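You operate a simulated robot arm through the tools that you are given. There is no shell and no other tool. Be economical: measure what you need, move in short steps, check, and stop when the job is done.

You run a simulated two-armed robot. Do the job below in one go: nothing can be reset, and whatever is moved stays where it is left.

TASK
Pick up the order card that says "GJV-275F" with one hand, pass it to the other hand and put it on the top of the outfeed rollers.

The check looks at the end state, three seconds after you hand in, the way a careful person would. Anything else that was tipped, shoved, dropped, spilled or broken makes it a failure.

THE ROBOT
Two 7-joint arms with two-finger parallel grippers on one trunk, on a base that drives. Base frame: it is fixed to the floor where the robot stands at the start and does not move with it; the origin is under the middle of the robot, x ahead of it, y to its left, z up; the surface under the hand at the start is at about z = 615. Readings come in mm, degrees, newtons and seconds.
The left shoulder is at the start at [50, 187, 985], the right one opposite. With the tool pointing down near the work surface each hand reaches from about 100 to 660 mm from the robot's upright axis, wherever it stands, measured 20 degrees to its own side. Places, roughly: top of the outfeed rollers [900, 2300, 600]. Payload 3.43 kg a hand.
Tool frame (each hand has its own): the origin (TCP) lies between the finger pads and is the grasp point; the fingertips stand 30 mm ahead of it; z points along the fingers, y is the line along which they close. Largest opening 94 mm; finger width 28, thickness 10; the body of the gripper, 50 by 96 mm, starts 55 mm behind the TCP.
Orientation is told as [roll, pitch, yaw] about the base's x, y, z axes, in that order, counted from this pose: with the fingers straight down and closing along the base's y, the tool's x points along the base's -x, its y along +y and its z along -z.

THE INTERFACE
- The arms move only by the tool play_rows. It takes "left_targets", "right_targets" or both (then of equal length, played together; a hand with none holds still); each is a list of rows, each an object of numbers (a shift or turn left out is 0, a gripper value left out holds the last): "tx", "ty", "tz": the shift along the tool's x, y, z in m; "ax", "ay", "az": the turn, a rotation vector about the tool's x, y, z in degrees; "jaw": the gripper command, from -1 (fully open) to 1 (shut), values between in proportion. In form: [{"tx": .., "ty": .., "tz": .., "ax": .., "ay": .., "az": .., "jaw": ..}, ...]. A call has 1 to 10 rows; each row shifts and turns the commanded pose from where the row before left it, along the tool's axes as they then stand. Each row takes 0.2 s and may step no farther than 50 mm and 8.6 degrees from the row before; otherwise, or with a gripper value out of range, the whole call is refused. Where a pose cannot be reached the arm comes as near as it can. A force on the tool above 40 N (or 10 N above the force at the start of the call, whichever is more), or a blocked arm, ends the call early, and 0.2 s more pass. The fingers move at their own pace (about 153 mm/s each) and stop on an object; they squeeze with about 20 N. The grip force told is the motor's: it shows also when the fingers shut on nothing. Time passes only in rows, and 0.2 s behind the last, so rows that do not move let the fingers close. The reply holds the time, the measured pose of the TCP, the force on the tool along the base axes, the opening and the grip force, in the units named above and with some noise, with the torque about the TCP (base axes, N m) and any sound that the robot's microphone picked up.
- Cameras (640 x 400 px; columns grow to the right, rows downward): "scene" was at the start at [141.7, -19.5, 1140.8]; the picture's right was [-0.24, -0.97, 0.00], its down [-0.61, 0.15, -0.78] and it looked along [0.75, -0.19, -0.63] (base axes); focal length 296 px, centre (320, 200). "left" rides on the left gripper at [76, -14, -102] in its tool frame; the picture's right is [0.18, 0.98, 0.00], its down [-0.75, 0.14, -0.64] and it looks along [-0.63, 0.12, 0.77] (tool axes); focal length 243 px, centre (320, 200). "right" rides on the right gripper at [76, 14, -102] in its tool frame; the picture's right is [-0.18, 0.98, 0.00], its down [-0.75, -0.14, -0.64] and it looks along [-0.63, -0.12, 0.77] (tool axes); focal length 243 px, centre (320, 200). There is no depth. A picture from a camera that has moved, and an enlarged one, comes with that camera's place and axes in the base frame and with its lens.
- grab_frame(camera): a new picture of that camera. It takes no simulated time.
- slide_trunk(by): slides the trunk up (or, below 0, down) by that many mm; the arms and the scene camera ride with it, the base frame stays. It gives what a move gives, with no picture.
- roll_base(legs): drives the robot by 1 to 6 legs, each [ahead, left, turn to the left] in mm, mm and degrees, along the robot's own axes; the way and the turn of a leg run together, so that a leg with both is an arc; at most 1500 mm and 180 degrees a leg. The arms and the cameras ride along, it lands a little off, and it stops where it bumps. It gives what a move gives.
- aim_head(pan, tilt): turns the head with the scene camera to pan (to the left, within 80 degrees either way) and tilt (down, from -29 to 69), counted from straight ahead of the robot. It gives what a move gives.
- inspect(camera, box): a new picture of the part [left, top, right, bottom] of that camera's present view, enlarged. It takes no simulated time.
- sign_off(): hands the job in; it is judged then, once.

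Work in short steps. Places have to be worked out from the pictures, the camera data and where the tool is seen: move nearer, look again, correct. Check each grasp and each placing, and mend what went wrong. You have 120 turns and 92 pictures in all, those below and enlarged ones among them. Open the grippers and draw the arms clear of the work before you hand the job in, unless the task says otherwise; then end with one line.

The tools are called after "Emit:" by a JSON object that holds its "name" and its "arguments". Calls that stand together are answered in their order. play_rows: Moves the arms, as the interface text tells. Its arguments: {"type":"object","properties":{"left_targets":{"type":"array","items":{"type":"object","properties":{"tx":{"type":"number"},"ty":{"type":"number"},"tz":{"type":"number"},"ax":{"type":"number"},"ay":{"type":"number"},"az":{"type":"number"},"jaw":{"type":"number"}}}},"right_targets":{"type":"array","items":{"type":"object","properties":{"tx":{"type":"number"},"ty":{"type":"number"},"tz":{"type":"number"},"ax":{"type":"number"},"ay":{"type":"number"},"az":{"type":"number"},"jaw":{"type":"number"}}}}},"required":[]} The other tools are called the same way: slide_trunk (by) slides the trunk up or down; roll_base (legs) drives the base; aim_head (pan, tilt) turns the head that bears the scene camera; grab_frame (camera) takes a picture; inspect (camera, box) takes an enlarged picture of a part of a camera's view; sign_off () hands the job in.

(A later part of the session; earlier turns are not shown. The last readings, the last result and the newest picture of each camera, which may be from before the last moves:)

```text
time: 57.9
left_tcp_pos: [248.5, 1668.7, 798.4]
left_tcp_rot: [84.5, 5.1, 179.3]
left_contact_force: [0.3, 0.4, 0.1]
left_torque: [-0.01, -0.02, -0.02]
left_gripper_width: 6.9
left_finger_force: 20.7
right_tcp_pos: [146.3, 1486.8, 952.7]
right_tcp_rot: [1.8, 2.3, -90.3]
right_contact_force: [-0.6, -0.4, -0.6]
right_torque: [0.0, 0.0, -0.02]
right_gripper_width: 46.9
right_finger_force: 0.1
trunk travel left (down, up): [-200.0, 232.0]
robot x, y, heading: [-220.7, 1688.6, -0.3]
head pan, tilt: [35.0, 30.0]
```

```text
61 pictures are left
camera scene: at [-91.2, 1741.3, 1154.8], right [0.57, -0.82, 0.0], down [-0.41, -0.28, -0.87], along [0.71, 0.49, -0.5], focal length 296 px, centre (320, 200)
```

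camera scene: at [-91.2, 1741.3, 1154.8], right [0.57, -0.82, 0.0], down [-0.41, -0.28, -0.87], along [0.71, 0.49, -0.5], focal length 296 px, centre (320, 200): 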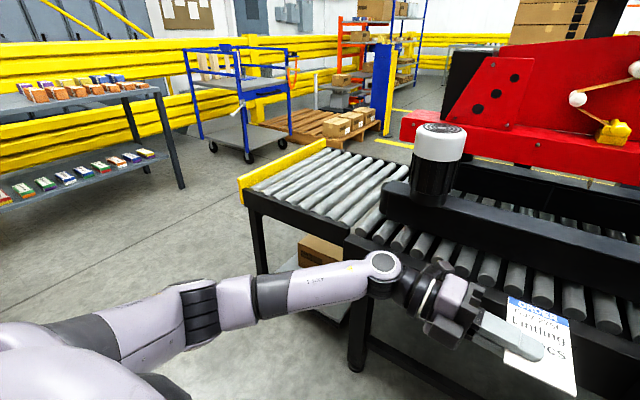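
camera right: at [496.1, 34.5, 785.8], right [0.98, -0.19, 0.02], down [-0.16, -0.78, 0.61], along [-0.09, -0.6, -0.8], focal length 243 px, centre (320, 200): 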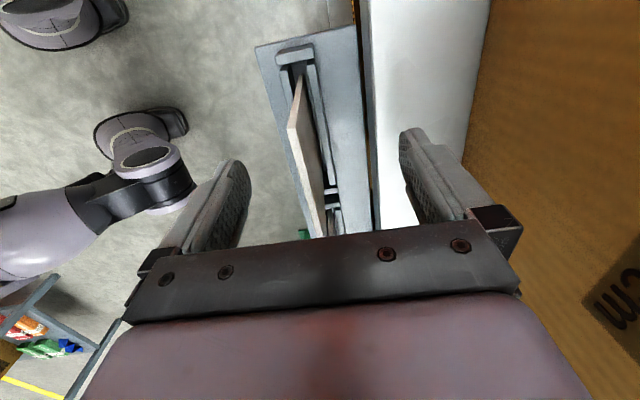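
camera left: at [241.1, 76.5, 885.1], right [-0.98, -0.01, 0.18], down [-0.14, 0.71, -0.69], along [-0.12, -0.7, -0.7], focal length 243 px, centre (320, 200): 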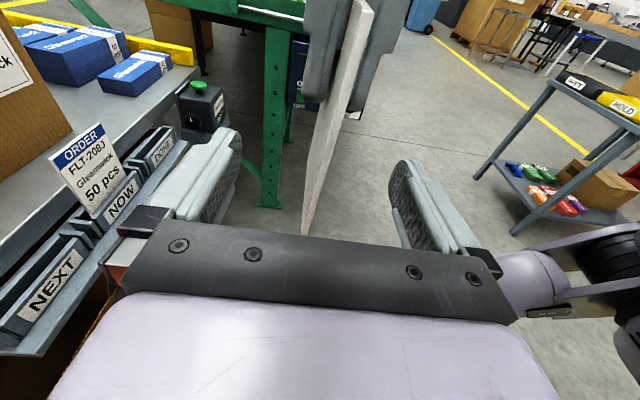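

The outfeed table (yellow end stop) spans about x 570–1200, y 2085–2600. A click was heard, so I check the machine side first.

Emit:
{"name": "aim_head", "arguments": {"pan": -45, "tilt": 30}}

Emit:
{"name": "grab_frame", "arguments": {"camera": "scene"}}

Emit:
{"name": "aim_head", "arguments": {"pan": 80, "tilt": 40}}

Emit:
{"name": "grab_frame", "arguments": {"camera": "scene"}}

```text
time: 59.4
left_tcp_pos: [248.9, 1667.8, 799.1]
left_tcp_rot: [84.5, 4.9, 179.2]
left_contact_force: [0.4, -0.2, 0.4]
left_torque: [0.0, 0.01, 0.0]
left_gripper_width: 7.1
left_finger_force: 20.1
right_tcp_pos: [145.3, 1487.5, 952.2]
right_tcp_rot: [1.7, 2.3, -90.3]
right_contact_force: [-1.3, 0.3, -0.2]
right_torque: [0.0, 0.02, 0.03]
right_gripper_width: 46.9
right_finger_force: 0.2
trunk travel left (down, up): [-200.0, 232.0]
robot x, y, heading: [-224.5, 1688.2, -0.5]
head pan, tilt: [-45.0, 30.0]
```

```text
60 pictures are left
camera scene: at [-102.1, 1625.7, 1154.8], right [-0.71, -0.7, 0.0], down [-0.35, 0.36, -0.87], along [0.61, -0.62, -0.5], focal length 296 px, centre (320, 200)
```

scene: 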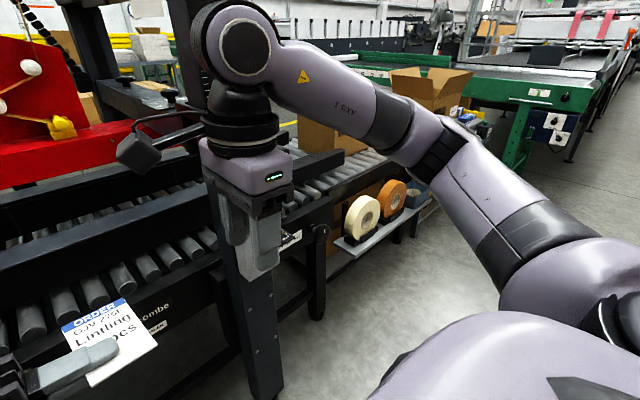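

```text
time: 61.5
left_tcp_pos: [249.7, 1669.3, 799.2]
left_tcp_rot: [84.4, 4.9, 179.1]
left_contact_force: [0.2, 0.2, 0.0]
left_torque: [0.01, -0.01, 0.0]
left_gripper_width: 7.2
left_finger_force: 20.2
right_tcp_pos: [143.4, 1485.8, 952.2]
right_tcp_rot: [1.8, 2.3, -90.4]
right_contact_force: [-0.3, 1.1, -0.4]
right_torque: [0.02, 0.01, 0.0]
right_gripper_width: 47.0
right_finger_force: 0.2
trunk travel left (down, up): [-200.0, 232.0]
robot x, y, heading: [-223.0, 1690.8, -0.4]
head pan, tilt: [80.0, 40.0]
```

```text
59 pictures are left
camera scene: at [-150.4, 1773.6, 1139.5], right [0.98, -0.18, 0.0], down [-0.12, -0.63, -0.77], along [0.14, 0.75, -0.64], focal length 296 px, centre (320, 200)
```

scene: 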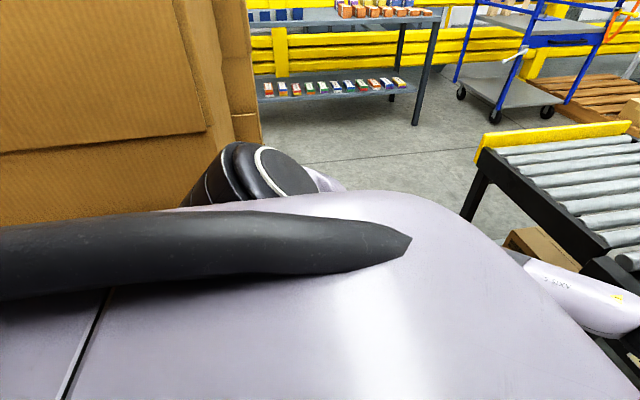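

Nothing appears disturbed. I raise the left hand to z≈910 to clear the knob on the guide bar, then drive forward 380 and left 340.

Emit:
{"name": "play_rows", "arguments": {"left_targets": [{"ty": 0.03}, {"ty": 0.04}, {"ty": 0.04}]}}

Emit:
{"name": "roll_base", "arguments": {"legs": [[380, 0, 0.4]]}}

Emit:
{"name": "aim_head", "arguments": {"pan": 20, "tilt": 35}}

Emit:
{"name": "grab_frame", "arguments": {"camera": "scene"}}

```text
time: 62.3
left_tcp_pos: [239.6, 1661.6, 908.4]
left_tcp_rot: [84.5, 4.9, 179.3]
left_contact_force: [-0.4, 0.4, 0.5]
left_torque: [0.01, -0.01, -0.02]
left_gripper_width: 7.2
left_finger_force: 20.2
right_tcp_pos: [145.2, 1485.4, 953.7]
right_tcp_rot: [1.8, 2.2, -90.5]
right_contact_force: [1.0, 0.0, -0.7]
right_torque: [0.0, 0.0, -0.01]
right_gripper_width: 46.9
right_finger_force: 0.2
trunk travel left (down, up): [-200.0, 232.0]
robot x, y, heading: [-225.8, 1685.9, -0.3]
head pan, tilt: [80.0, 40.0]
```

```text
time: 64.1
left_tcp_pos: [501.8, 1663.0, 909.2]
left_tcp_rot: [84.3, 5.1, 179.4]
left_contact_force: [0.3, -0.2, -0.1]
left_torque: [-0.02, -0.01, -0.02]
left_gripper_width: 7.0
left_finger_force: 20.5
right_tcp_pos: [397.5, 1487.0, 949.4]
right_tcp_rot: [2.8, 1.4, -88.4]
right_contact_force: [0.6, 0.3, -0.2]
right_torque: [-0.01, 0.03, 0.0]
right_gripper_width: 47.2
right_finger_force: 0.0
trunk travel left (down, up): [-200.0, 232.0]
robot x, y, heading: [37.6, 1686.3, -0.1]
head pan, tilt: [80.0, 40.0]
stopped in leg 1: the robot was blocked; the commanded pose is now the measured one
```

```text
time: 65.4
left_tcp_pos: [500.7, 1662.9, 910.8]
left_tcp_rot: [84.4, 5.2, 179.5]
left_contact_force: [0.1, 0.1, 0.2]
left_torque: [0.02, 0.0, -0.02]
left_gripper_width: 7.3
left_finger_force: 20.0
right_tcp_pos: [398.5, 1486.3, 949.8]
right_tcp_rot: [2.9, 1.4, -88.5]
right_contact_force: [0.1, 0.4, 0.5]
right_torque: [0.0, -0.03, 0.0]
right_gripper_width: 46.7
right_finger_force: 0.0
trunk travel left (down, up): [-200.0, 232.0]
robot x, y, heading: [39.5, 1688.3, -0.1]
head pan, tilt: [20.0, 35.0]
```

```text
58 pictures are left
camera scene: at [175.6, 1718.8, 1148.0], right [0.34, -0.94, 0.0], down [-0.53, -0.19, -0.82], along [0.77, 0.28, -0.57], focal length 296 px, centre (320, 200)
```

scene: 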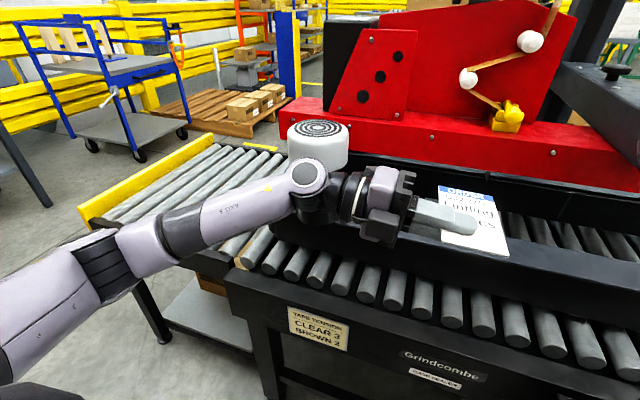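

The right hand touched the machine's mast. I back off straight, then move left, forward, left.

Emit:
{"name": "roll_base", "arguments": {"legs": [[-80, 0, 0], [0, 130, 0]]}}

Emit:
{"name": "aim_head", "arguments": {"pan": -30, "tilt": 25}}

Emit:
{"name": "grab_frame", "arguments": {"camera": "scene"}}

```text
time: 67.9
left_tcp_pos: [426.9, 1797.4, 907.4]
left_tcp_rot: [84.4, 5.0, 179.9]
left_contact_force: [0.0, -0.1, 0.8]
left_torque: [0.03, 0.0, -0.01]
left_gripper_width: 6.9
left_finger_force: 20.0
right_tcp_pos: [326.9, 1622.6, 946.5]
right_tcp_rot: [2.3, 1.3, -88.1]
right_contact_force: [-0.2, -0.1, -0.3]
right_torque: [0.0, 0.0, 0.01]
right_gripper_width: 47.0
right_finger_force: 0.0
trunk travel left (down, up): [-200.0, 232.0]
robot x, y, heading: [-35.8, 1815.1, 0.3]
head pan, tilt: [20.0, 35.0]
```

```text
time: 69.1
left_tcp_pos: [427.2, 1798.7, 907.8]
left_tcp_rot: [84.5, 4.9, 180.0]
left_contact_force: [-0.2, -0.4, -0.9]
left_torque: [0.01, 0.0, 0.0]
left_gripper_width: 7.1
left_finger_force: 20.3
right_tcp_pos: [325.6, 1621.8, 946.7]
right_tcp_rot: [2.3, 1.3, -88.1]
right_contact_force: [-0.4, -0.8, -0.3]
right_torque: [-0.01, 0.02, -0.01]
right_gripper_width: 46.9
right_finger_force: 0.0
trunk travel left (down, up): [-200.0, 232.0]
robot x, y, heading: [-37.6, 1818.2, 0.4]
head pan, tilt: [-30.0, 25.0]
```

```text
57 pictures are left
camera scene: at [100.0, 1775.3, 1162.8], right [-0.5, -0.87, 0.0], down [-0.37, 0.21, -0.91], along [0.79, -0.45, -0.42], focal length 296 px, centre (320, 200)
```

scene: 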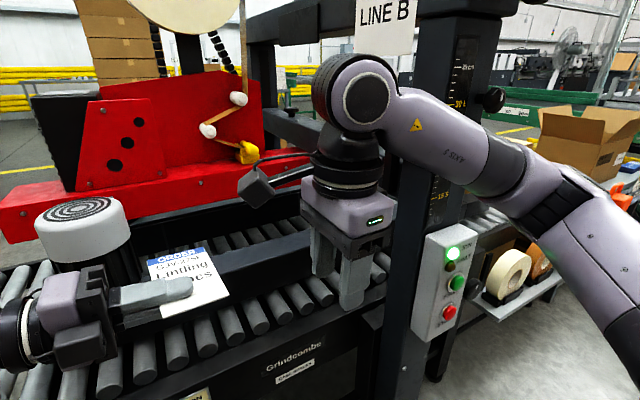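

I inspect the panel and mast for any change.

Emit:
{"name": "inspect", "arguments": {"camera": "scene", "box": [380, 60, 520, 360]}}

```text
1.33 times, centred on (450, 210) of scene
camera zoom: at [100.0, 1775.3, 1162.8], right [-0.5, -0.87, 0.0], down [-0.37, 0.21, -0.91], along [0.79, -0.45, -0.42], focal length 395 px, centre (147, 187)
```

zoom: 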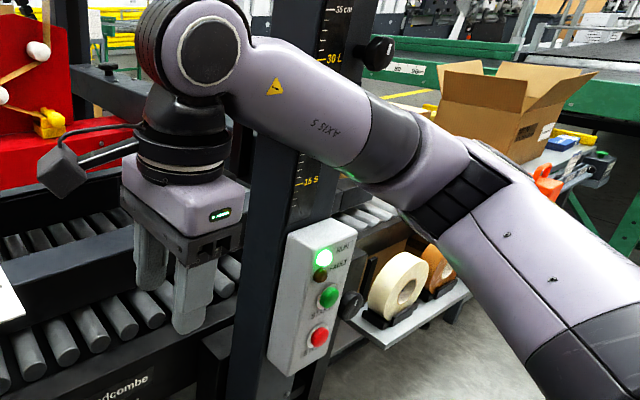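

No damage seen; the panel looks intact. I go forward 160, clear of the mast now, then left 210.

Emit:
{"name": "roll_base", "arguments": {"legs": [[160, 0, 0], [0, 210, -0.5]]}}

Emit:
{"name": "aim_head", "arguments": {"pan": 20, "tilt": 38}}

Emit:
{"name": "grab_frame", "arguments": {"camera": "scene"}}

```text
time: 70.3
left_tcp_pos: [522.1, 1801.2, 907.3]
left_tcp_rot: [84.4, 4.6, 179.1]
left_contact_force: [-9.6, 4.6, 1.4]
left_torque: [0.11, -0.27, 1.63]
left_gripper_width: 7.1
left_finger_force: 19.7
right_tcp_pos: [430.4, 1625.4, 947.4]
right_tcp_rot: [2.2, 1.2, -87.9]
right_contact_force: [0.1, -0.1, -0.9]
right_torque: [-0.03, -0.02, -0.02]
right_gripper_width: 47.0
right_finger_force: 0.1
trunk travel left (down, up): [-200.0, 232.0]
robot x, y, heading: [66.5, 1821.3, 0.7]
head pan, tilt: [-30.0, 25.0]
stopped in leg 1: the force on the tool passed its limit at 164 N (the readings are from after the stop); the commanded pose is now the measured one
```

```text
time: 71.5
left_tcp_pos: [521.5, 1802.4, 907.9]
left_tcp_rot: [84.3, 4.5, 179.2]
left_contact_force: [-16.7, 7.7, 2.5]
left_torque: [0.2, -0.4, 2.6]
left_gripper_width: 7.0
left_finger_force: 19.6
right_tcp_pos: [429.2, 1624.3, 947.6]
right_tcp_rot: [2.4, 1.2, -87.9]
right_contact_force: [-0.7, -0.6, 0.3]
right_torque: [0.02, 0.01, -0.03]
right_gripper_width: 47.0
right_finger_force: 0.0
trunk travel left (down, up): [-200.0, 232.0]
robot x, y, heading: [65.0, 1822.7, 0.6]
head pan, tilt: [20.0, 38.0]
```

```text
55 pictures are left
camera scene: at [202.4, 1852.8, 1142.7], right [0.35, -0.94, 0.0], down [-0.57, -0.22, -0.79], along [0.74, 0.28, -0.61], focal length 296 px, centre (320, 200)
```

scene: 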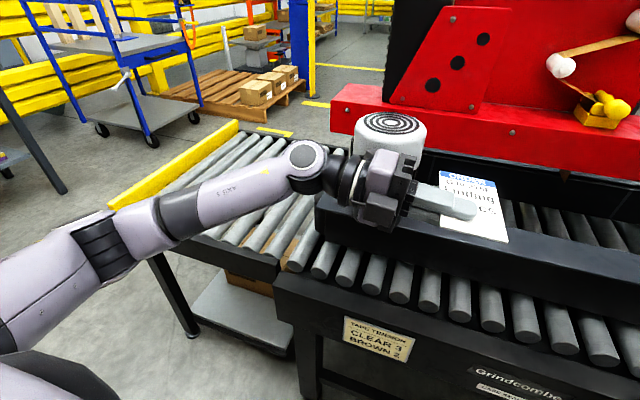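

The left wrist bumped the machine's cylinder (about [620, 1890], top z≈970). I back off, then retract the left hand before moving left.

Emit:
{"name": "roll_base", "arguments": {"legs": [[-60, 0, 0]]}}

Emit:
{"name": "play_rows", "arguments": {"left_targets": [{"tx": -0.03}, {"tx": -0.04}, {"tx": -0.04}, {"tx": -0.04}]}}

Emit:
{"name": "grab_frame", "arguments": {"camera": "scene"}}

```text
time: 72.4
left_tcp_pos: [462.2, 1799.3, 906.8]
left_tcp_rot: [84.3, 4.4, 179.2]
left_contact_force: [-0.3, -0.6, 0.6]
left_torque: [0.0, 0.0, 0.01]
left_gripper_width: 7.3
left_finger_force: 20.2
right_tcp_pos: [370.6, 1623.1, 946.3]
right_tcp_rot: [2.2, 1.3, -87.8]
right_contact_force: [-1.2, -0.6, -0.1]
right_torque: [0.0, 0.02, 0.0]
right_gripper_width: 46.9
right_finger_force: 0.0
trunk travel left (down, up): [-200.0, 232.0]
robot x, y, heading: [4.0, 1818.0, 0.4]
head pan, tilt: [20.0, 38.0]
```

```text
time: 73.4
left_tcp_pos: [308.3, 1802.3, 897.9]
left_tcp_rot: [84.3, 4.4, 179.0]
left_contact_force: [0.4, 0.0, -0.2]
left_torque: [0.02, 0.0, -0.02]
left_gripper_width: 7.0
left_finger_force: 20.5
right_tcp_pos: [370.8, 1622.9, 945.5]
right_tcp_rot: [2.2, 1.3, -87.9]
right_contact_force: [0.1, -0.8, -0.8]
right_torque: [-0.01, 0.0, 0.04]
right_gripper_width: 47.1
right_finger_force: 0.1
trunk travel left (down, up): [-200.0, 232.0]
robot x, y, heading: [4.1, 1820.3, 0.8]
head pan, tilt: [20.0, 38.0]
```

```text
54 pictures are left
camera scene: at [143.7, 1851.6, 1142.5], right [0.35, -0.94, 0.0], down [-0.58, -0.22, -0.79], along [0.74, 0.28, -0.62], focal length 296 px, centre (320, 200)
```

scene: 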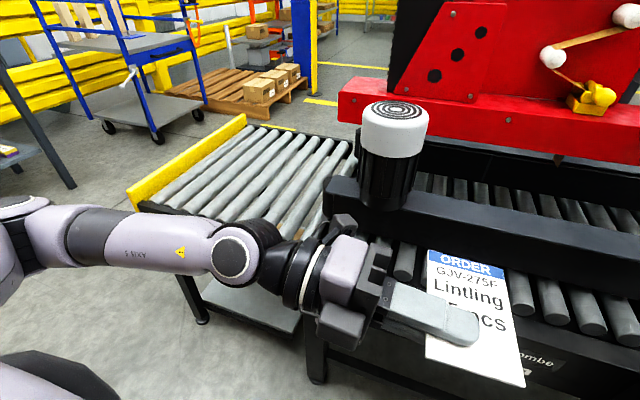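

I also pull the right hand back 100 mm, then drive forward 110 and left 210.

Emit:
{"name": "play_rows", "arguments": {"right_targets": [{"ty": -0.035}, {"ty": -0.035}, {"ty": -0.03}]}}

Emit:
{"name": "roll_base", "arguments": {"legs": [[110, 0, 0], [0, 210, -0.5]]}}

Emit:
{"name": "grab_frame", "arguments": {"camera": "scene"}}

```text
time: 74.2
left_tcp_pos: [308.6, 1803.3, 898.1]
left_tcp_rot: [84.3, 4.5, 179.1]
left_contact_force: [0.8, -0.2, 0.8]
left_torque: [-0.01, -0.02, 0.01]
left_gripper_width: 7.0
left_finger_force: 19.9
right_tcp_pos: [271.7, 1619.4, 943.6]
right_tcp_rot: [2.2, 1.3, -88.0]
right_contact_force: [-0.2, -0.4, -0.2]
right_torque: [-0.03, -0.01, -0.02]
right_gripper_width: 47.0
right_finger_force: 0.1
trunk travel left (down, up): [-200.0, 232.0]
robot x, y, heading: [3.0, 1823.5, 0.7]
head pan, tilt: [20.0, 38.0]
```

```text
time: 75.4
left_tcp_pos: [390.2, 1806.0, 901.8]
left_tcp_rot: [84.6, 4.9, 178.6]
left_contact_force: [-0.3, -0.3, 0.2]
left_torque: [0.01, 0.0, -0.02]
left_gripper_width: 7.1
left_finger_force: 20.0
right_tcp_pos: [351.3, 1619.1, 942.1]
right_tcp_rot: [1.7, 0.8, -89.6]
right_contact_force: [0.5, 1.0, 0.6]
right_torque: [-0.01, 0.0, 0.03]
right_gripper_width: 47.0
right_finger_force: 0.1
trunk travel left (down, up): [-200.0, 232.0]
robot x, y, heading: [89.4, 1823.7, -0.2]
head pan, tilt: [20.0, 38.0]
stopped in leg 1: the robot was blocked; the commanded pose is now the measured one
```

```text
53 pictures are left
camera scene: at [224.1, 1857.0, 1144.0], right [0.34, -0.94, 0.01], down [-0.57, -0.21, -0.79], along [0.75, 0.27, -0.61], focal length 296 px, centre (320, 200)
```

scene: 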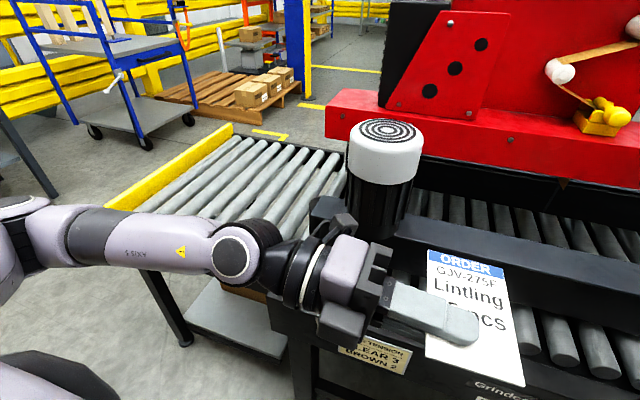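

Blocked again with no hand force; I look to the right side to see what touched.

Emit:
{"name": "aim_head", "arguments": {"pan": -55, "tilt": 35}}

Emit:
{"name": "grab_frame", "arguments": {"camera": "scene"}}

```text
time: 76.8
left_tcp_pos: [388.8, 1804.0, 901.1]
left_tcp_rot: [84.5, 5.1, 178.6]
left_contact_force: [-0.8, 1.1, 0.0]
left_torque: [0.0, 0.01, -0.02]
left_gripper_width: 7.2
left_finger_force: 19.7
right_tcp_pos: [351.1, 1619.1, 942.5]
right_tcp_rot: [1.8, 0.8, -89.4]
right_contact_force: [-0.1, -0.6, 0.4]
right_torque: [-0.02, 0.05, 0.0]
right_gripper_width: 47.1
right_finger_force: 0.0
trunk travel left (down, up): [-200.0, 232.0]
robot x, y, heading: [92.3, 1820.1, -0.1]
head pan, tilt: [-55.0, 35.0]
```

```text
52 pictures are left
camera scene: at [192.0, 1754.7, 1148.6], right [-0.82, -0.57, -0.01], down [-0.32, 0.47, -0.82], along [0.48, -0.67, -0.57], focal length 296 px, centre (320, 200)
```

scene: 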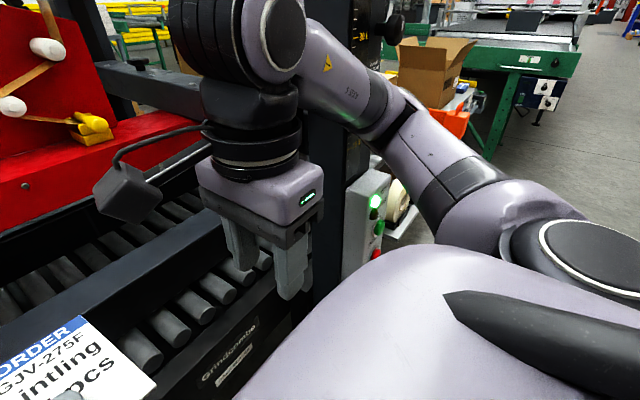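

The right forearm is against the mast. I back off 50, slide left 160, then forward 70 and left 50.

Emit:
{"name": "roll_base", "arguments": {"legs": [[-50, 0, 0], [0, 150, 0]]}}

Emit:
{"name": "grab_frame", "arguments": {"camera": "scene"}}

```text
time: 79.3
left_tcp_pos: [344.9, 1953.5, 897.6]
left_tcp_rot: [84.2, 4.5, 178.7]
left_contact_force: [-0.2, 0.5, -0.9]
left_torque: [0.01, -0.03, -0.03]
left_gripper_width: 6.9
left_finger_force: 20.2
right_tcp_pos: [306.5, 1765.9, 938.7]
right_tcp_rot: [1.2, 0.9, -89.3]
right_contact_force: [0.1, 0.8, -0.4]
right_torque: [0.01, 0.01, -0.01]
right_gripper_width: 47.3
right_finger_force: 0.1
trunk travel left (down, up): [-200.0, 232.0]
robot x, y, heading: [43.6, 1975.3, 0.1]
head pan, tilt: [-55.0, 35.0]
```

```text
51 pictures are left
camera scene: at [150.7, 1902.3, 1147.0], right [-0.82, -0.57, 0.0], down [-0.33, 0.47, -0.82], along [0.47, -0.67, -0.57], focal length 296 px, centre (320, 200)
```

scene: 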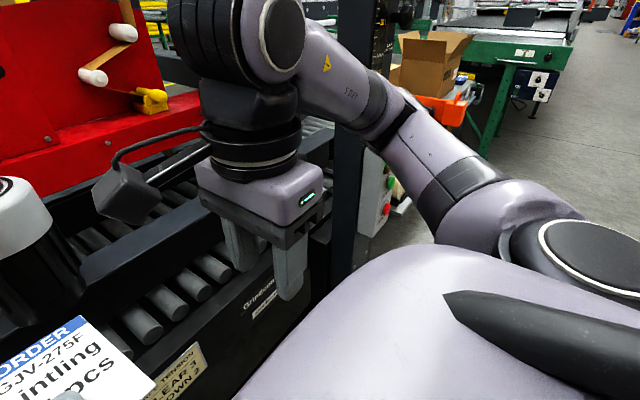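

I continue with a small diagonal: forward 60, left 60, then forward 60.

Emit:
{"name": "roll_base", "arguments": {"legs": [[50, 60, 0], [60, 0, 0]]}}

Emit:
{"name": "aim_head", "arguments": {"pan": 25, "tilt": 40}}

Emit:
{"name": "grab_frame", "arguments": {"camera": "scene"}}

```text
time: 81.1
left_tcp_pos: [454.9, 2009.8, 897.7]
left_tcp_rot: [84.3, 4.5, 178.3]
left_contact_force: [0.5, 0.5, -0.7]
left_torque: [-0.03, -0.01, -0.03]
left_gripper_width: 6.8
left_finger_force: 20.3
right_tcp_pos: [415.2, 1823.1, 939.2]
right_tcp_rot: [1.0, 0.9, -89.4]
right_contact_force: [-0.3, -0.6, -0.8]
right_torque: [0.0, 0.0, -0.02]
right_gripper_width: 47.0
right_finger_force: 0.1
trunk travel left (down, up): [-200.0, 232.0]
robot x, y, heading: [152.9, 2028.2, -0.2]
head pan, tilt: [-55.0, 35.0]
```

```text
time: 82.6
left_tcp_pos: [455.1, 2010.3, 898.3]
left_tcp_rot: [84.3, 4.5, 178.4]
left_contact_force: [0.0, -0.7, -0.1]
left_torque: [0.02, 0.01, 0.0]
left_gripper_width: 6.9
left_finger_force: 19.7
right_tcp_pos: [415.7, 1823.1, 937.9]
right_tcp_rot: [1.1, 1.0, -89.5]
right_contact_force: [0.0, 1.0, 0.4]
right_torque: [-0.02, -0.01, 0.01]
right_gripper_width: 46.9
right_finger_force: 0.1
trunk travel left (down, up): [-200.0, 232.0]
robot x, y, heading: [148.3, 2030.2, -0.3]
head pan, tilt: [25.0, 40.0]
```

```text
50 pictures are left
camera scene: at [286.5, 2067.1, 1139.5], right [0.42, -0.91, 0.0], down [-0.58, -0.27, -0.77], along [0.7, 0.32, -0.64], focal length 296 px, centre (320, 200)
```

scene: 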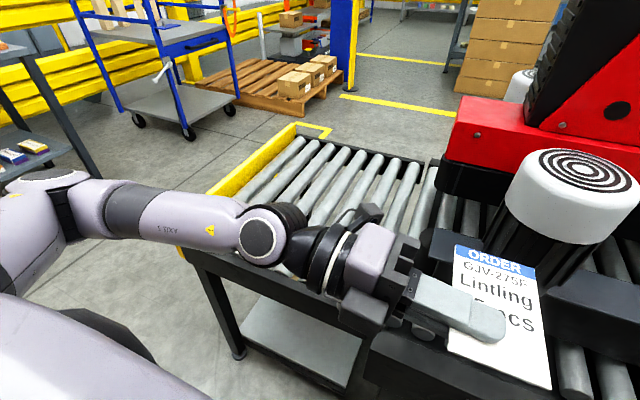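

Robot stands at (150, 2030); outfeed rollers span x≈570–1200, y≈2080–2530. I move the left hand left 280 then forward 205, still high.

Emit:
{"name": "play_rows", "arguments": {"left_targets": [{"tz": -0.04}, {"tz": -0.04}, {"tz": -0.04}, {"tz": -0.04}, {"tz": -0.04}, {"tz": -0.04}, {"tz": -0.04}]}}

Emit:
{"name": "play_rows", "arguments": {"left_targets": [{"tx": 0.035}, {"tx": 0.035}, {"tx": 0.035}, {"tx": 0.035}, {"tx": 0.035}, {"tx": 0.03}]}}

Emit:
{"name": "grab_frame", "arguments": {"camera": "scene"}}

```text
time: 84.2
left_tcp_pos: [462.4, 2290.4, 924.4]
left_tcp_rot: [84.2, 4.6, 178.2]
left_contact_force: [-0.4, 0.0, -0.5]
left_torque: [0.03, 0.0, 0.01]
left_gripper_width: 7.1
left_finger_force: 20.1
right_tcp_pos: [415.5, 1822.7, 939.5]
right_tcp_rot: [1.1, 1.0, -89.5]
right_contact_force: [0.3, 0.0, 0.0]
right_torque: [0.0, -0.03, -0.03]
right_gripper_width: 47.2
right_finger_force: 0.1
trunk travel left (down, up): [-200.0, 232.0]
robot x, y, heading: [148.5, 2029.2, -0.5]
head pan, tilt: [25.0, 40.0]
```

```text
time: 85.6
left_tcp_pos: [666.1, 2283.2, 945.5]
left_tcp_rot: [84.2, 4.4, 178.3]
left_contact_force: [-0.1, 0.7, 0.3]
left_torque: [0.02, 0.04, 0.01]
left_gripper_width: 7.1
left_finger_force: 19.8
right_tcp_pos: [415.4, 1824.0, 938.6]
right_tcp_rot: [1.1, 1.0, -89.5]
right_contact_force: [0.2, -0.8, 0.0]
right_torque: [0.04, -0.01, 0.0]
right_gripper_width: 47.2
right_finger_force: 0.1
trunk travel left (down, up): [-200.0, 232.0]
robot x, y, heading: [148.4, 2032.7, -0.1]
head pan, tilt: [25.0, 40.0]
```

```text
49 pictures are left
camera scene: at [286.6, 2067.0, 1139.4], right [0.42, -0.91, 0.0], down [-0.58, -0.27, -0.77], along [0.7, 0.32, -0.64], focal length 296 px, centre (320, 200)
```

scene: 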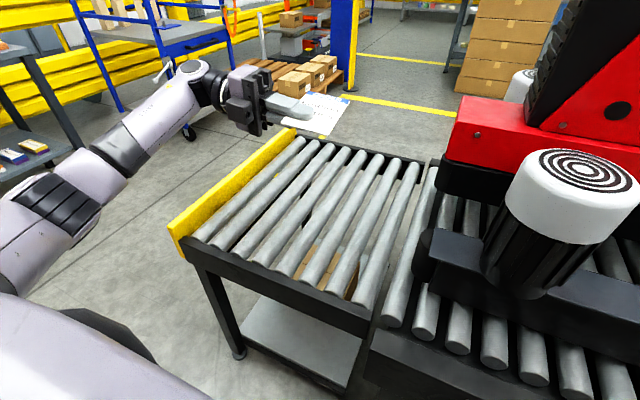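

Hand is over the outfeed. I tilt the fingers down about 34° so the gripper body will clear, then lower.

Emit:
{"name": "play_rows", "arguments": {"left_targets": [{"ax": 8.5}, {"ax": 8.5}, {"ax": 8.5}, {"ax": 8.5}]}}

Emit:
{"name": "grab_frame", "arguments": {"camera": "scene"}}

Emit:
{"name": "grab_frame", "arguments": {"camera": "left"}}

```text
time: 86.6
left_tcp_pos: [666.2, 2283.0, 941.3]
left_tcp_rot: [50.1, 4.4, 178.4]
left_contact_force: [0.3, -1.1, -0.6]
left_torque: [-0.02, 0.02, 0.01]
left_gripper_width: 7.3
left_finger_force: 19.8
right_tcp_pos: [416.9, 1822.3, 938.3]
right_tcp_rot: [1.1, 1.0, -89.5]
right_contact_force: [0.2, 0.8, -0.2]
right_torque: [0.01, 0.0, -0.01]
right_gripper_width: 46.8
right_finger_force: 0.1
trunk travel left (down, up): [-200.0, 232.0]
robot x, y, heading: [149.1, 2034.7, 0.1]
head pan, tilt: [25.0, 40.0]
```

```text
48 pictures are left
camera scene: at [286.5, 2067.0, 1139.4], right [0.42, -0.91, 0.0], down [-0.58, -0.27, -0.77], along [0.7, 0.32, -0.64], focal length 296 px, centre (320, 200)
```

scene: 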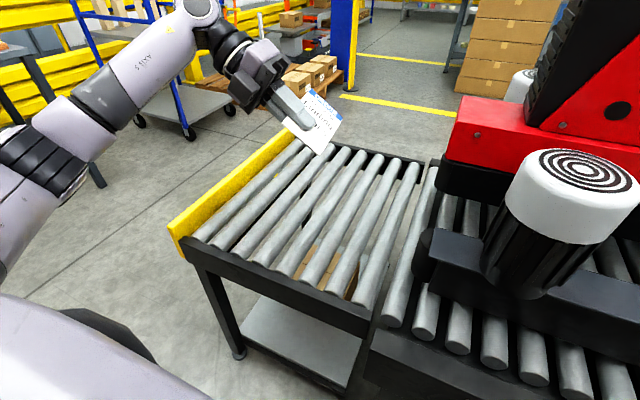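

```text
47 pictures are left
camera left: at [739.5, 2369.5, 1003.1], right [0.11, -0.63, 0.77], down [-0.78, 0.42, 0.46], along [-0.62, -0.65, -0.45], focal length 243 px, centre (320, 200)
```

left: 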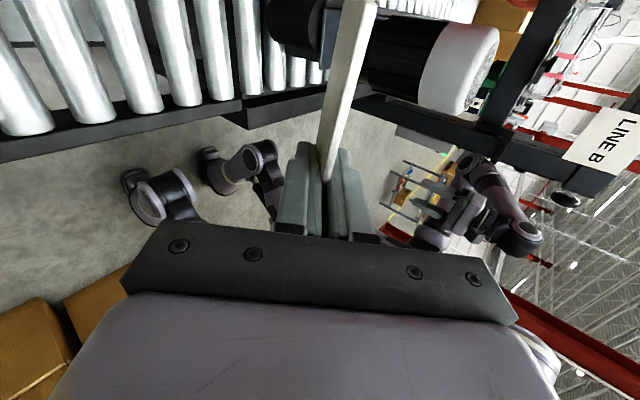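

Card tilted with text up. I level the slight 4° cant and descend vertically to about z = 700.

Emit:
{"name": "play_rows", "arguments": {"left_targets": [{"ay": -2.8, "az": -3.4}, {"tz": 0.0257, "ty": -0.0308}, {"tz": 0.0257, "ty": -0.0308}, {"tz": 0.0257, "ty": -0.0308}, {"tz": 0.0257, "ty": -0.0308}, {"tz": 0.0257, "ty": -0.0308}, {"tz": 0.0257, "ty": -0.0308}]}}

Emit:
{"name": "grab_frame", "arguments": {"camera": "scene"}}

Emit:
{"name": "grab_frame", "arguments": {"camera": "left"}}

```text
time: 88.2
left_tcp_pos: [667.7, 2281.5, 696.5]
left_tcp_rot: [50.2, 0.1, 178.4]
left_contact_force: [-0.7, -0.3, 0.3]
left_torque: [-0.01, 0.03, 0.0]
left_gripper_width: 7.0
left_finger_force: 20.6
right_tcp_pos: [415.5, 1823.5, 938.4]
right_tcp_rot: [1.1, 1.1, -89.6]
right_contact_force: [-0.3, -0.8, -0.3]
right_torque: [0.02, -0.02, 0.03]
right_gripper_width: 46.9
right_finger_force: 0.0
trunk travel left (down, up): [-200.0, 232.0]
robot x, y, heading: [151.1, 2029.2, -0.4]
head pan, tilt: [25.0, 40.0]
```

```text
46 pictures are left
camera scene: at [286.5, 2067.2, 1139.5], right [0.42, -0.91, 0.0], down [-0.58, -0.27, -0.77], along [0.7, 0.32, -0.64], focal length 296 px, centre (320, 200)
```

scene: 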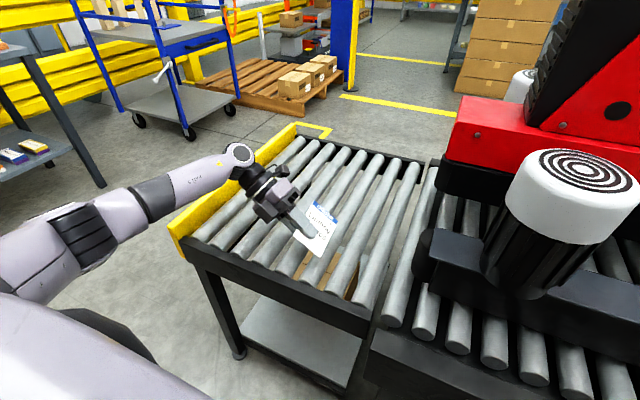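

```text
45 pictures are left
camera left: at [745.7, 2368.4, 751.8], right [0.16, -0.63, 0.76], down [-0.74, 0.42, 0.52], along [-0.65, -0.65, -0.4], focal length 243 px, centre (320, 200)
```

left: 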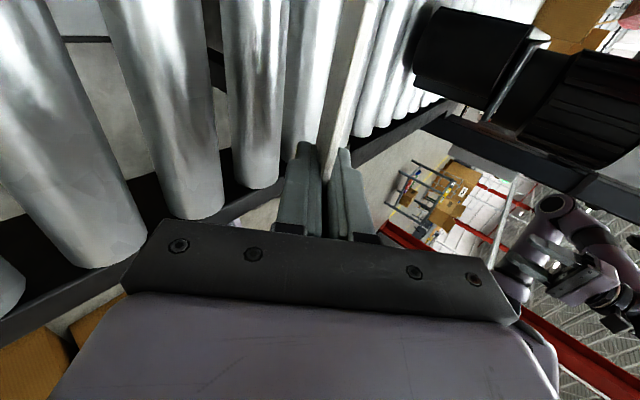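

Now I descend 35 mm with 20 mm forward, then inspect the clearance.

Emit:
{"name": "play_rows", "arguments": {"left_targets": [{"tx": 0.02}, {"tz": 0.0077, "ty": -0.0092}, {"tz": 0.0077, "ty": -0.0092}, {"tz": 0.0064, "ty": -0.0077}]}}

Emit:
{"name": "inspect", "arguments": {"camera": "scene", "box": [220, 140, 400, 310]}}

Emit:
{"name": "grab_frame", "arguments": {"camera": "left"}}

```text
time: 89.2
left_tcp_pos: [685.4, 2280.8, 665.6]
left_tcp_rot: [50.2, 0.1, 178.4]
left_contact_force: [-0.7, -0.3, -0.1]
left_torque: [0.03, -0.01, 0.0]
left_gripper_width: 7.2
left_finger_force: 20.1
right_tcp_pos: [415.3, 1823.1, 938.8]
right_tcp_rot: [1.1, 1.0, -89.5]
right_contact_force: [1.0, 0.4, 0.3]
right_torque: [-0.01, -0.04, 0.02]
right_gripper_width: 46.9
right_finger_force: 0.0
trunk travel left (down, up): [-200.0, 232.0]
robot x, y, heading: [150.4, 2027.4, -0.2]
head pan, tilt: [25.0, 40.0]
```

```text
2.35 times, centred on (310, 225) of scene
camera zoom: at [286.5, 2067.1, 1139.5], right [0.42, -0.91, 0.0], down [-0.58, -0.27, -0.77], along [0.7, 0.32, -0.64], focal length 698 px, centre (344, 141)
```

zoom: 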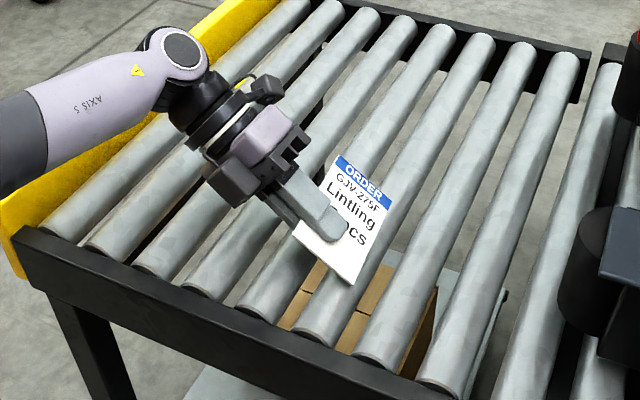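

```text
43 pictures are left
camera left: at [764.2, 2367.7, 721.2], right [0.17, -0.63, 0.76], down [-0.74, 0.42, 0.52], along [-0.65, -0.65, -0.4], focal length 243 px, centre (320, 200)
```

left: 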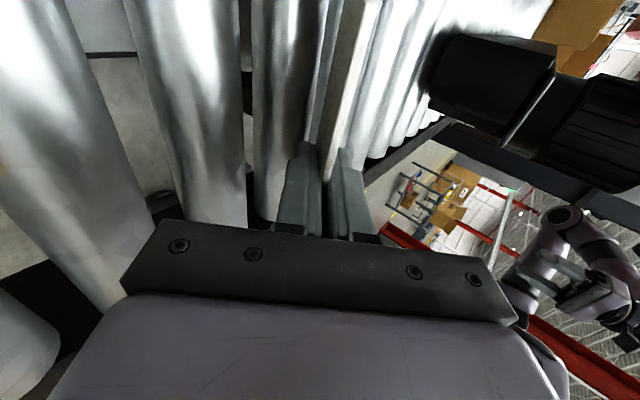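

Rollers lie at y ≈ 2130, 2190, 2250 (pitch ~60). I reduce the tilt to 25° and shift -y 31 mm so the card will lie across the rollers at 2190 and 2250, and lower by 22 mm.

Emit:
{"name": "play_rows", "arguments": {"left_targets": [{"ax": -7.5}, {"ax": -7.5}, {"tz": 0.0281, "ty": 0.0131}, {"tz": 0.0047, "ty": -0.01}, {"tz": 0.0047, "ty": -0.01}]}}

Emit:
{"name": "inspect", "arguments": {"camera": "scene", "box": [240, 160, 400, 310]}}

Emit:
{"name": "grab_frame", "arguments": {"camera": "left"}}

```text
time: 90.4
left_tcp_pos: [682.9, 2251.3, 645.3]
left_tcp_rot: [65.4, 0.2, 178.4]
left_contact_force: [0.2, 0.2, 4.4]
left_torque: [-0.27, 0.14, 0.0]
left_gripper_width: 7.3
left_finger_force: 19.8
right_tcp_pos: [414.9, 1823.7, 938.5]
right_tcp_rot: [1.1, 1.0, -89.6]
right_contact_force: [0.0, -0.2, -0.5]
right_torque: [0.0, 0.01, 0.01]
right_gripper_width: 47.0
right_finger_force: 0.1
trunk travel left (down, up): [-200.0, 232.0]
robot x, y, heading: [154.1, 2034.0, -0.2]
head pan, tilt: [25.0, 40.0]
```

```text
2.67 times, centred on (320, 235) of scene
camera zoom: at [286.2, 2067.1, 1139.6], right [0.42, -0.91, 0.0], down [-0.58, -0.27, -0.77], along [0.7, 0.32, -0.64], focal length 790 px, centre (320, 107)
```

zoom: 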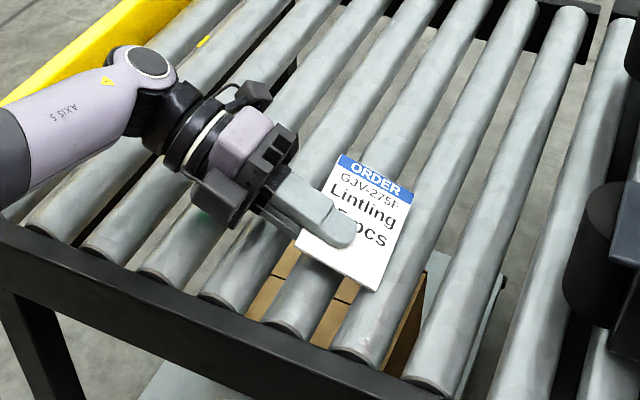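

```text
41 pictures are left
camera left: at [761.3, 2348.3, 676.2], right [0.17, -0.41, 0.89], down [-0.74, 0.55, 0.39], along [-0.65, -0.73, -0.21], focal length 243 px, centre (320, 200)
```

left: 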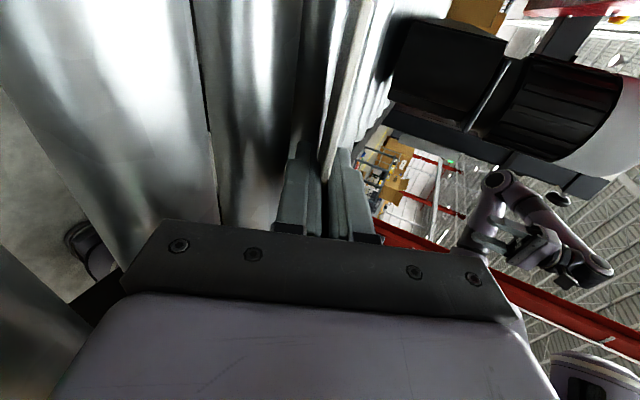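

The card's lower edge rests on the roller (4 N at its near corner). I rise 4 mm, open a little, then slide the fingers out horizontally.

Emit:
{"name": "play_rows", "arguments": {"left_targets": [{"tz": -0.0017, "ty": 0.0036}, {"jaw": 0.62}, {}, {}]}}

Emit:
{"name": "inspect", "arguments": {"camera": "scene", "box": [240, 160, 400, 310]}}

Emit:
{"name": "grab_frame", "arguments": {"camera": "left"}}

```text
time: 91.4
left_tcp_pos: [682.3, 2249.5, 648.5]
left_tcp_rot: [65.4, 0.0, 178.4]
left_contact_force: [0.6, -0.3, 2.7]
left_torque: [-0.11, 0.02, 0.0]
left_gripper_width: 16.3
left_finger_force: 0.0
right_tcp_pos: [416.2, 1821.7, 938.9]
right_tcp_rot: [1.1, 1.0, -89.5]
right_contact_force: [0.2, -0.1, -0.9]
right_torque: [0.01, 0.02, -0.05]
right_gripper_width: 47.0
right_finger_force: 0.1
trunk travel left (down, up): [-200.0, 232.0]
robot x, y, heading: [149.3, 2030.6, -0.2]
head pan, tilt: [25.0, 40.0]
```

```text
2.67 times, centred on (320, 235) of scene
camera zoom: at [286.3, 2067.0, 1139.5], right [0.42, -0.91, 0.0], down [-0.58, -0.27, -0.77], along [0.7, 0.32, -0.64], focal length 790 px, centre (320, 107)
```

zoom: 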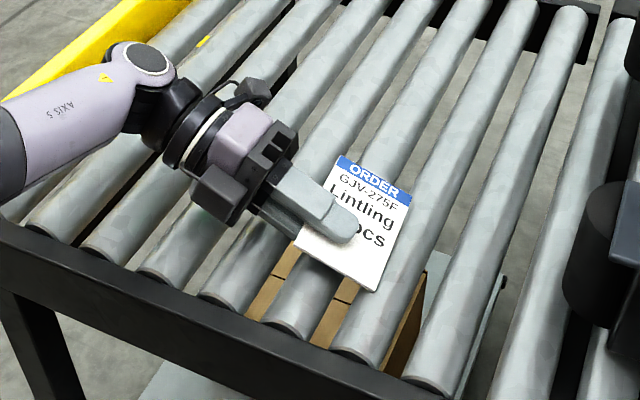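

```text
39 pictures are left
camera left: at [760.9, 2348.5, 679.7], right [0.17, -0.42, 0.89], down [-0.74, 0.55, 0.4], along [-0.65, -0.73, -0.21], focal length 243 px, centre (320, 200)
```

left: 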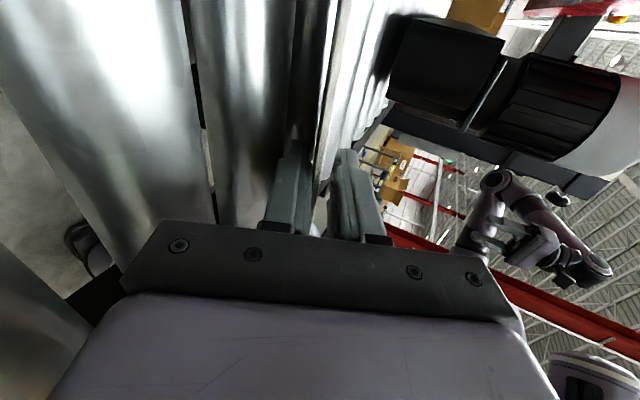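

Card is loose on the lower finger and roller. I slide the hand out in +y with a slight rise.

Emit:
{"name": "play_rows", "arguments": {"left_targets": [{"tz": -0.0099, "ty": -0.0024}, {"tz": -0.0099, "ty": -0.0024}, {"tz": -0.0099, "ty": -0.0024}, {"tz": -0.0099, "ty": -0.0024}, {"tz": -0.0099, "ty": -0.0024}]}}

Emit:
{"name": "inspect", "arguments": {"camera": "scene", "box": [240, 160, 400, 310]}}

```text
time: 92.6
left_tcp_pos: [683.5, 2299.4, 657.5]
left_tcp_rot: [65.4, 0.2, 178.4]
left_contact_force: [-0.7, 0.0, 0.7]
left_torque: [0.01, 0.0, -0.01]
left_gripper_width: 17.5
left_finger_force: 0.0
right_tcp_pos: [415.7, 1823.0, 938.7]
right_tcp_rot: [1.2, 1.1, -89.5]
right_contact_force: [-0.2, 0.5, 0.1]
right_torque: [0.01, 0.0, 0.03]
right_gripper_width: 46.6
right_finger_force: 0.1
trunk travel left (down, up): [-200.0, 232.0]
robot x, y, heading: [151.2, 2032.0, -0.1]
head pan, tilt: [25.0, 40.0]
```

```text
2.67 times, centred on (320, 235) of scene
camera zoom: at [286.5, 2067.1, 1139.5], right [0.42, -0.91, 0.0], down [-0.58, -0.27, -0.77], along [0.7, 0.32, -0.64], focal length 790 px, centre (320, 107)
```

zoom: 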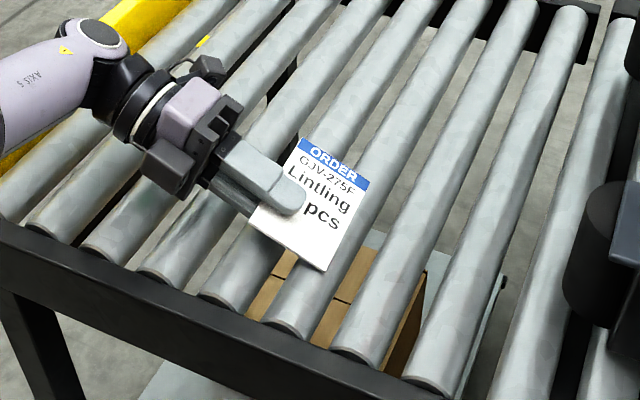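

The card followed the lower finger. I tilt steeper while rising so it slides off by gravity onto the rollers.

Emit:
{"name": "play_rows", "arguments": {"left_targets": [{"ax": 8.5, "ty": 0.007, "tz": -0.004}, {"ax": 8.5, "ty": 0.0065, "tz": -0.0045}, {"ax": 8.5, "ty": 0.006, "tz": -0.005}, {"jaw": 0.4}, {}]}}

Emit:
{"name": "inspect", "arguments": {"camera": "scene", "box": [240, 160, 400, 310]}}

Emit:
{"name": "grab_frame", "arguments": {"camera": "left"}}

```text
time: 93.8
left_tcp_pos: [685.0, 2301.2, 682.0]
left_tcp_rot: [39.7, 0.1, 178.4]
left_contact_force: [-1.0, 0.3, -0.4]
left_torque: [0.0, 0.03, 0.0]
left_gripper_width: 28.1
left_finger_force: 0.1
right_tcp_pos: [415.9, 1823.2, 939.5]
right_tcp_rot: [1.1, 1.1, -89.4]
right_contact_force: [-0.1, -0.4, -0.4]
right_torque: [0.01, -0.04, 0.0]
right_gripper_width: 47.0
right_finger_force: 0.1
trunk travel left (down, up): [-200.0, 232.0]
robot x, y, heading: [152.8, 2033.9, -0.2]
head pan, tilt: [25.0, 40.0]
```

```text
2.67 times, centred on (320, 235) of scene
camera zoom: at [286.5, 2067.1, 1139.5], right [0.42, -0.91, 0.0], down [-0.58, -0.27, -0.77], along [0.7, 0.32, -0.64], focal length 790 px, centre (320, 107)
```

zoom: 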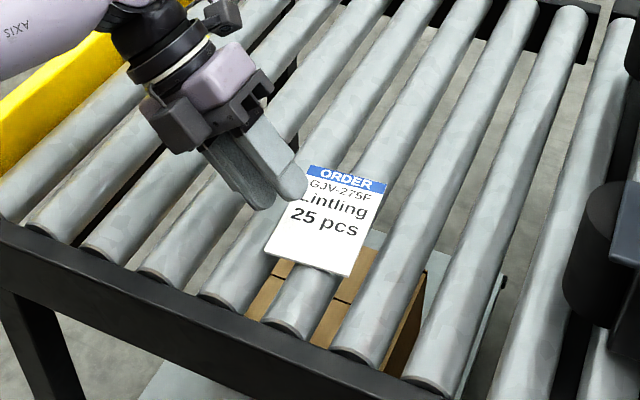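

```text
36 pictures are left
camera left: at [762.7, 2376.0, 751.5], right [0.16, -0.76, 0.63], down [-0.75, 0.32, 0.58], along [-0.65, -0.56, -0.52], focal length 243 px, centre (320, 200)
```

left: 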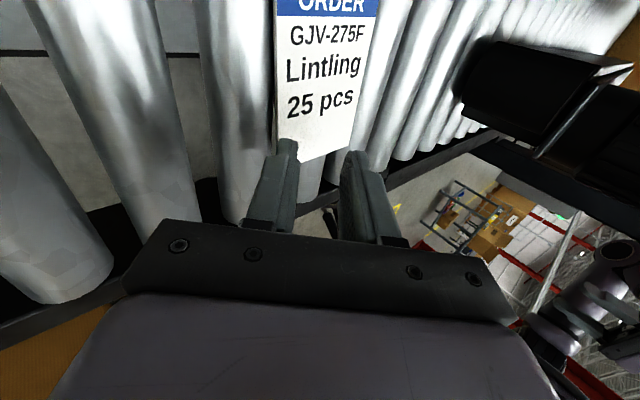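

The card slid off and lies on the rollers, face up. I withdraw the hand back along its fingers.

Emit:
{"name": "play_rows", "arguments": {"left_targets": [{"tz": -0.02}, {"tz": -0.03}, {"tz": -0.04}, {"tz": -0.04}, {"ty": 0.03, "tz": -0.03}, {"ty": 0.03, "tz": -0.03}]}}

Emit:
{"name": "inspect", "arguments": {"camera": "scene", "box": [240, 160, 400, 310]}}

Emit:
{"name": "grab_frame", "arguments": {"camera": "scene"}}

```text
time: 95.2
left_tcp_pos: [684.0, 2373.9, 864.8]
left_tcp_rot: [39.8, 0.1, 178.4]
left_contact_force: [0.2, 0.6, 0.1]
left_torque: [-0.02, -0.01, 0.0]
left_gripper_width: 28.1
left_finger_force: 0.0
right_tcp_pos: [415.3, 1823.2, 938.4]
right_tcp_rot: [1.1, 1.0, -89.5]
right_contact_force: [-0.1, 0.1, -0.4]
right_torque: [-0.01, 0.04, 0.0]
right_gripper_width: 47.2
right_finger_force: 0.0
trunk travel left (down, up): [-200.0, 232.0]
robot x, y, heading: [146.8, 2030.2, 0.0]
head pan, tilt: [25.0, 40.0]
```

```text
2.67 times, centred on (320, 235) of scene
camera zoom: at [286.4, 2067.0, 1139.4], right [0.42, -0.91, 0.0], down [-0.58, -0.27, -0.77], along [0.7, 0.32, -0.64], focal length 790 px, centre (320, 107)
```

zoom: 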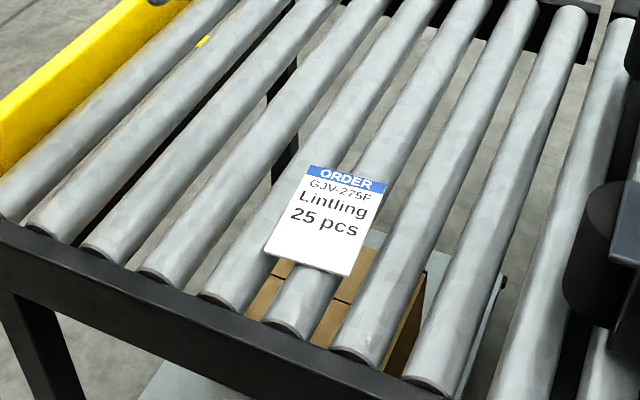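

```text
34 pictures are left
camera scene: at [286.4, 2067.0, 1139.4], right [0.42, -0.91, 0.0], down [-0.58, -0.27, -0.77], along [0.7, 0.32, -0.64], focal length 296 px, centre (320, 200)
```

scene: 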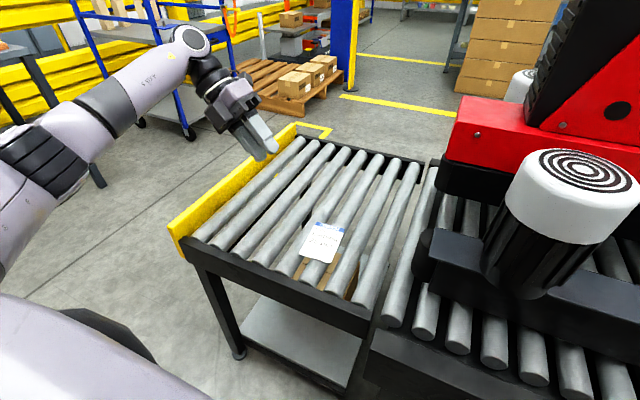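

The card lies flat across two rollers. I draw the left hand back toward the robot, open both grippers, and check the box stack behind.

Emit:
{"name": "play_rows", "arguments": {"left_targets": [{"tx": -0.04, "jaw": -1}, {"tx": -0.04}, {"tx": -0.04}, {"tx": -0.04}, {"tx": -0.04}], "right_targets": [{"jaw": -1}, {}, {}, {}, {}]}}

Emit:
{"name": "aim_head", "arguments": {"pan": 80, "tilt": 20}}

Emit:
{"name": "grab_frame", "arguments": {"camera": "scene"}}

Emit:
{"name": "aim_head", "arguments": {"pan": -40, "tilt": 25}}

Emit:
{"name": "grab_frame", "arguments": {"camera": "scene"}}

```text
time: 96.4
left_tcp_pos: [486.1, 2381.2, 865.7]
left_tcp_rot: [39.8, 0.0, 178.3]
left_contact_force: [-0.6, 0.6, -0.2]
left_torque: [0.01, 0.02, 0.01]
left_gripper_width: 94.0
left_finger_force: 0.2
right_tcp_pos: [415.1, 1824.0, 939.3]
right_tcp_rot: [1.2, 1.0, -89.4]
right_contact_force: [-0.3, 0.2, 0.1]
right_torque: [0.0, 0.0, 0.03]
right_gripper_width: 94.3
right_finger_force: 0.1
trunk travel left (down, up): [-200.0, 232.0]
robot x, y, heading: [154.8, 2028.0, 0.0]
head pan, tilt: [25.0, 40.0]
```

```text
time: 97.7
left_tcp_pos: [486.5, 2381.9, 864.8]
left_tcp_rot: [39.8, 0.0, 178.3]
left_contact_force: [0.6, 0.1, 0.4]
left_torque: [-0.03, 0.01, -0.02]
left_gripper_width: 94.1
left_finger_force: 0.1
right_tcp_pos: [415.8, 1824.0, 939.4]
right_tcp_rot: [1.1, 1.0, -89.6]
right_contact_force: [0.2, -0.1, -0.3]
right_torque: [0.04, -0.05, -0.01]
right_gripper_width: 94.1
right_finger_force: 0.1
trunk travel left (down, up): [-200.0, 232.0]
robot x, y, heading: [149.1, 2030.6, -0.1]
head pan, tilt: [80.0, 20.0]
```

```text
33 pictures are left
camera scene: at [225.9, 2123.1, 1170.8], right [0.98, -0.18, 0.0], down [-0.06, -0.34, -0.94], along [0.17, 0.92, -0.34], focal length 296 px, centre (320, 200)
```

scene: 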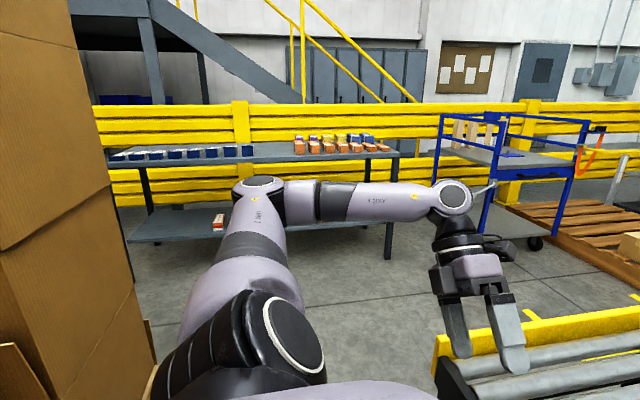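

```text
time: 99.7
left_tcp_pos: [487.9, 2381.4, 865.1]
left_tcp_rot: [39.8, 0.0, 178.4]
left_contact_force: [0.6, -0.2, 0.3]
left_torque: [0.03, 0.02, 0.0]
left_gripper_width: 94.1
left_finger_force: 0.0
right_tcp_pos: [415.8, 1823.5, 938.5]
right_tcp_rot: [1.1, 0.9, -89.5]
right_contact_force: [-0.3, 1.0, 0.8]
right_torque: [0.03, 0.0, 0.0]
right_gripper_width: 94.0
right_finger_force: 0.0
trunk travel left (down, up): [-200.0, 232.0]
robot x, y, heading: [148.8, 2032.5, -0.1]
head pan, tilt: [-40.0, 25.0]
```

```text
32 pictures are left
camera scene: at [279.8, 1972.0, 1162.8], right [-0.64, -0.76, 0.0], down [-0.32, 0.27, -0.91], along [0.69, -0.58, -0.42], focal length 296 px, centre (320, 200)
```

scene: 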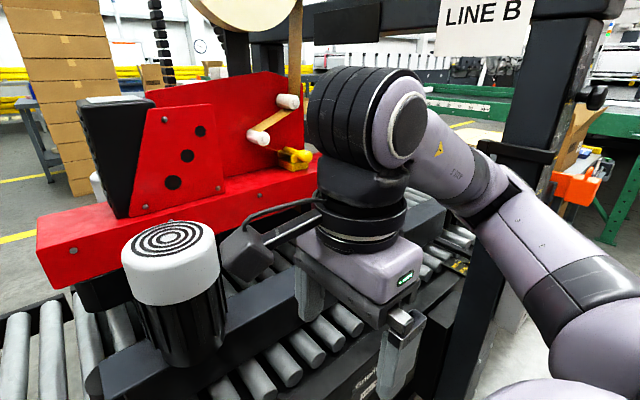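

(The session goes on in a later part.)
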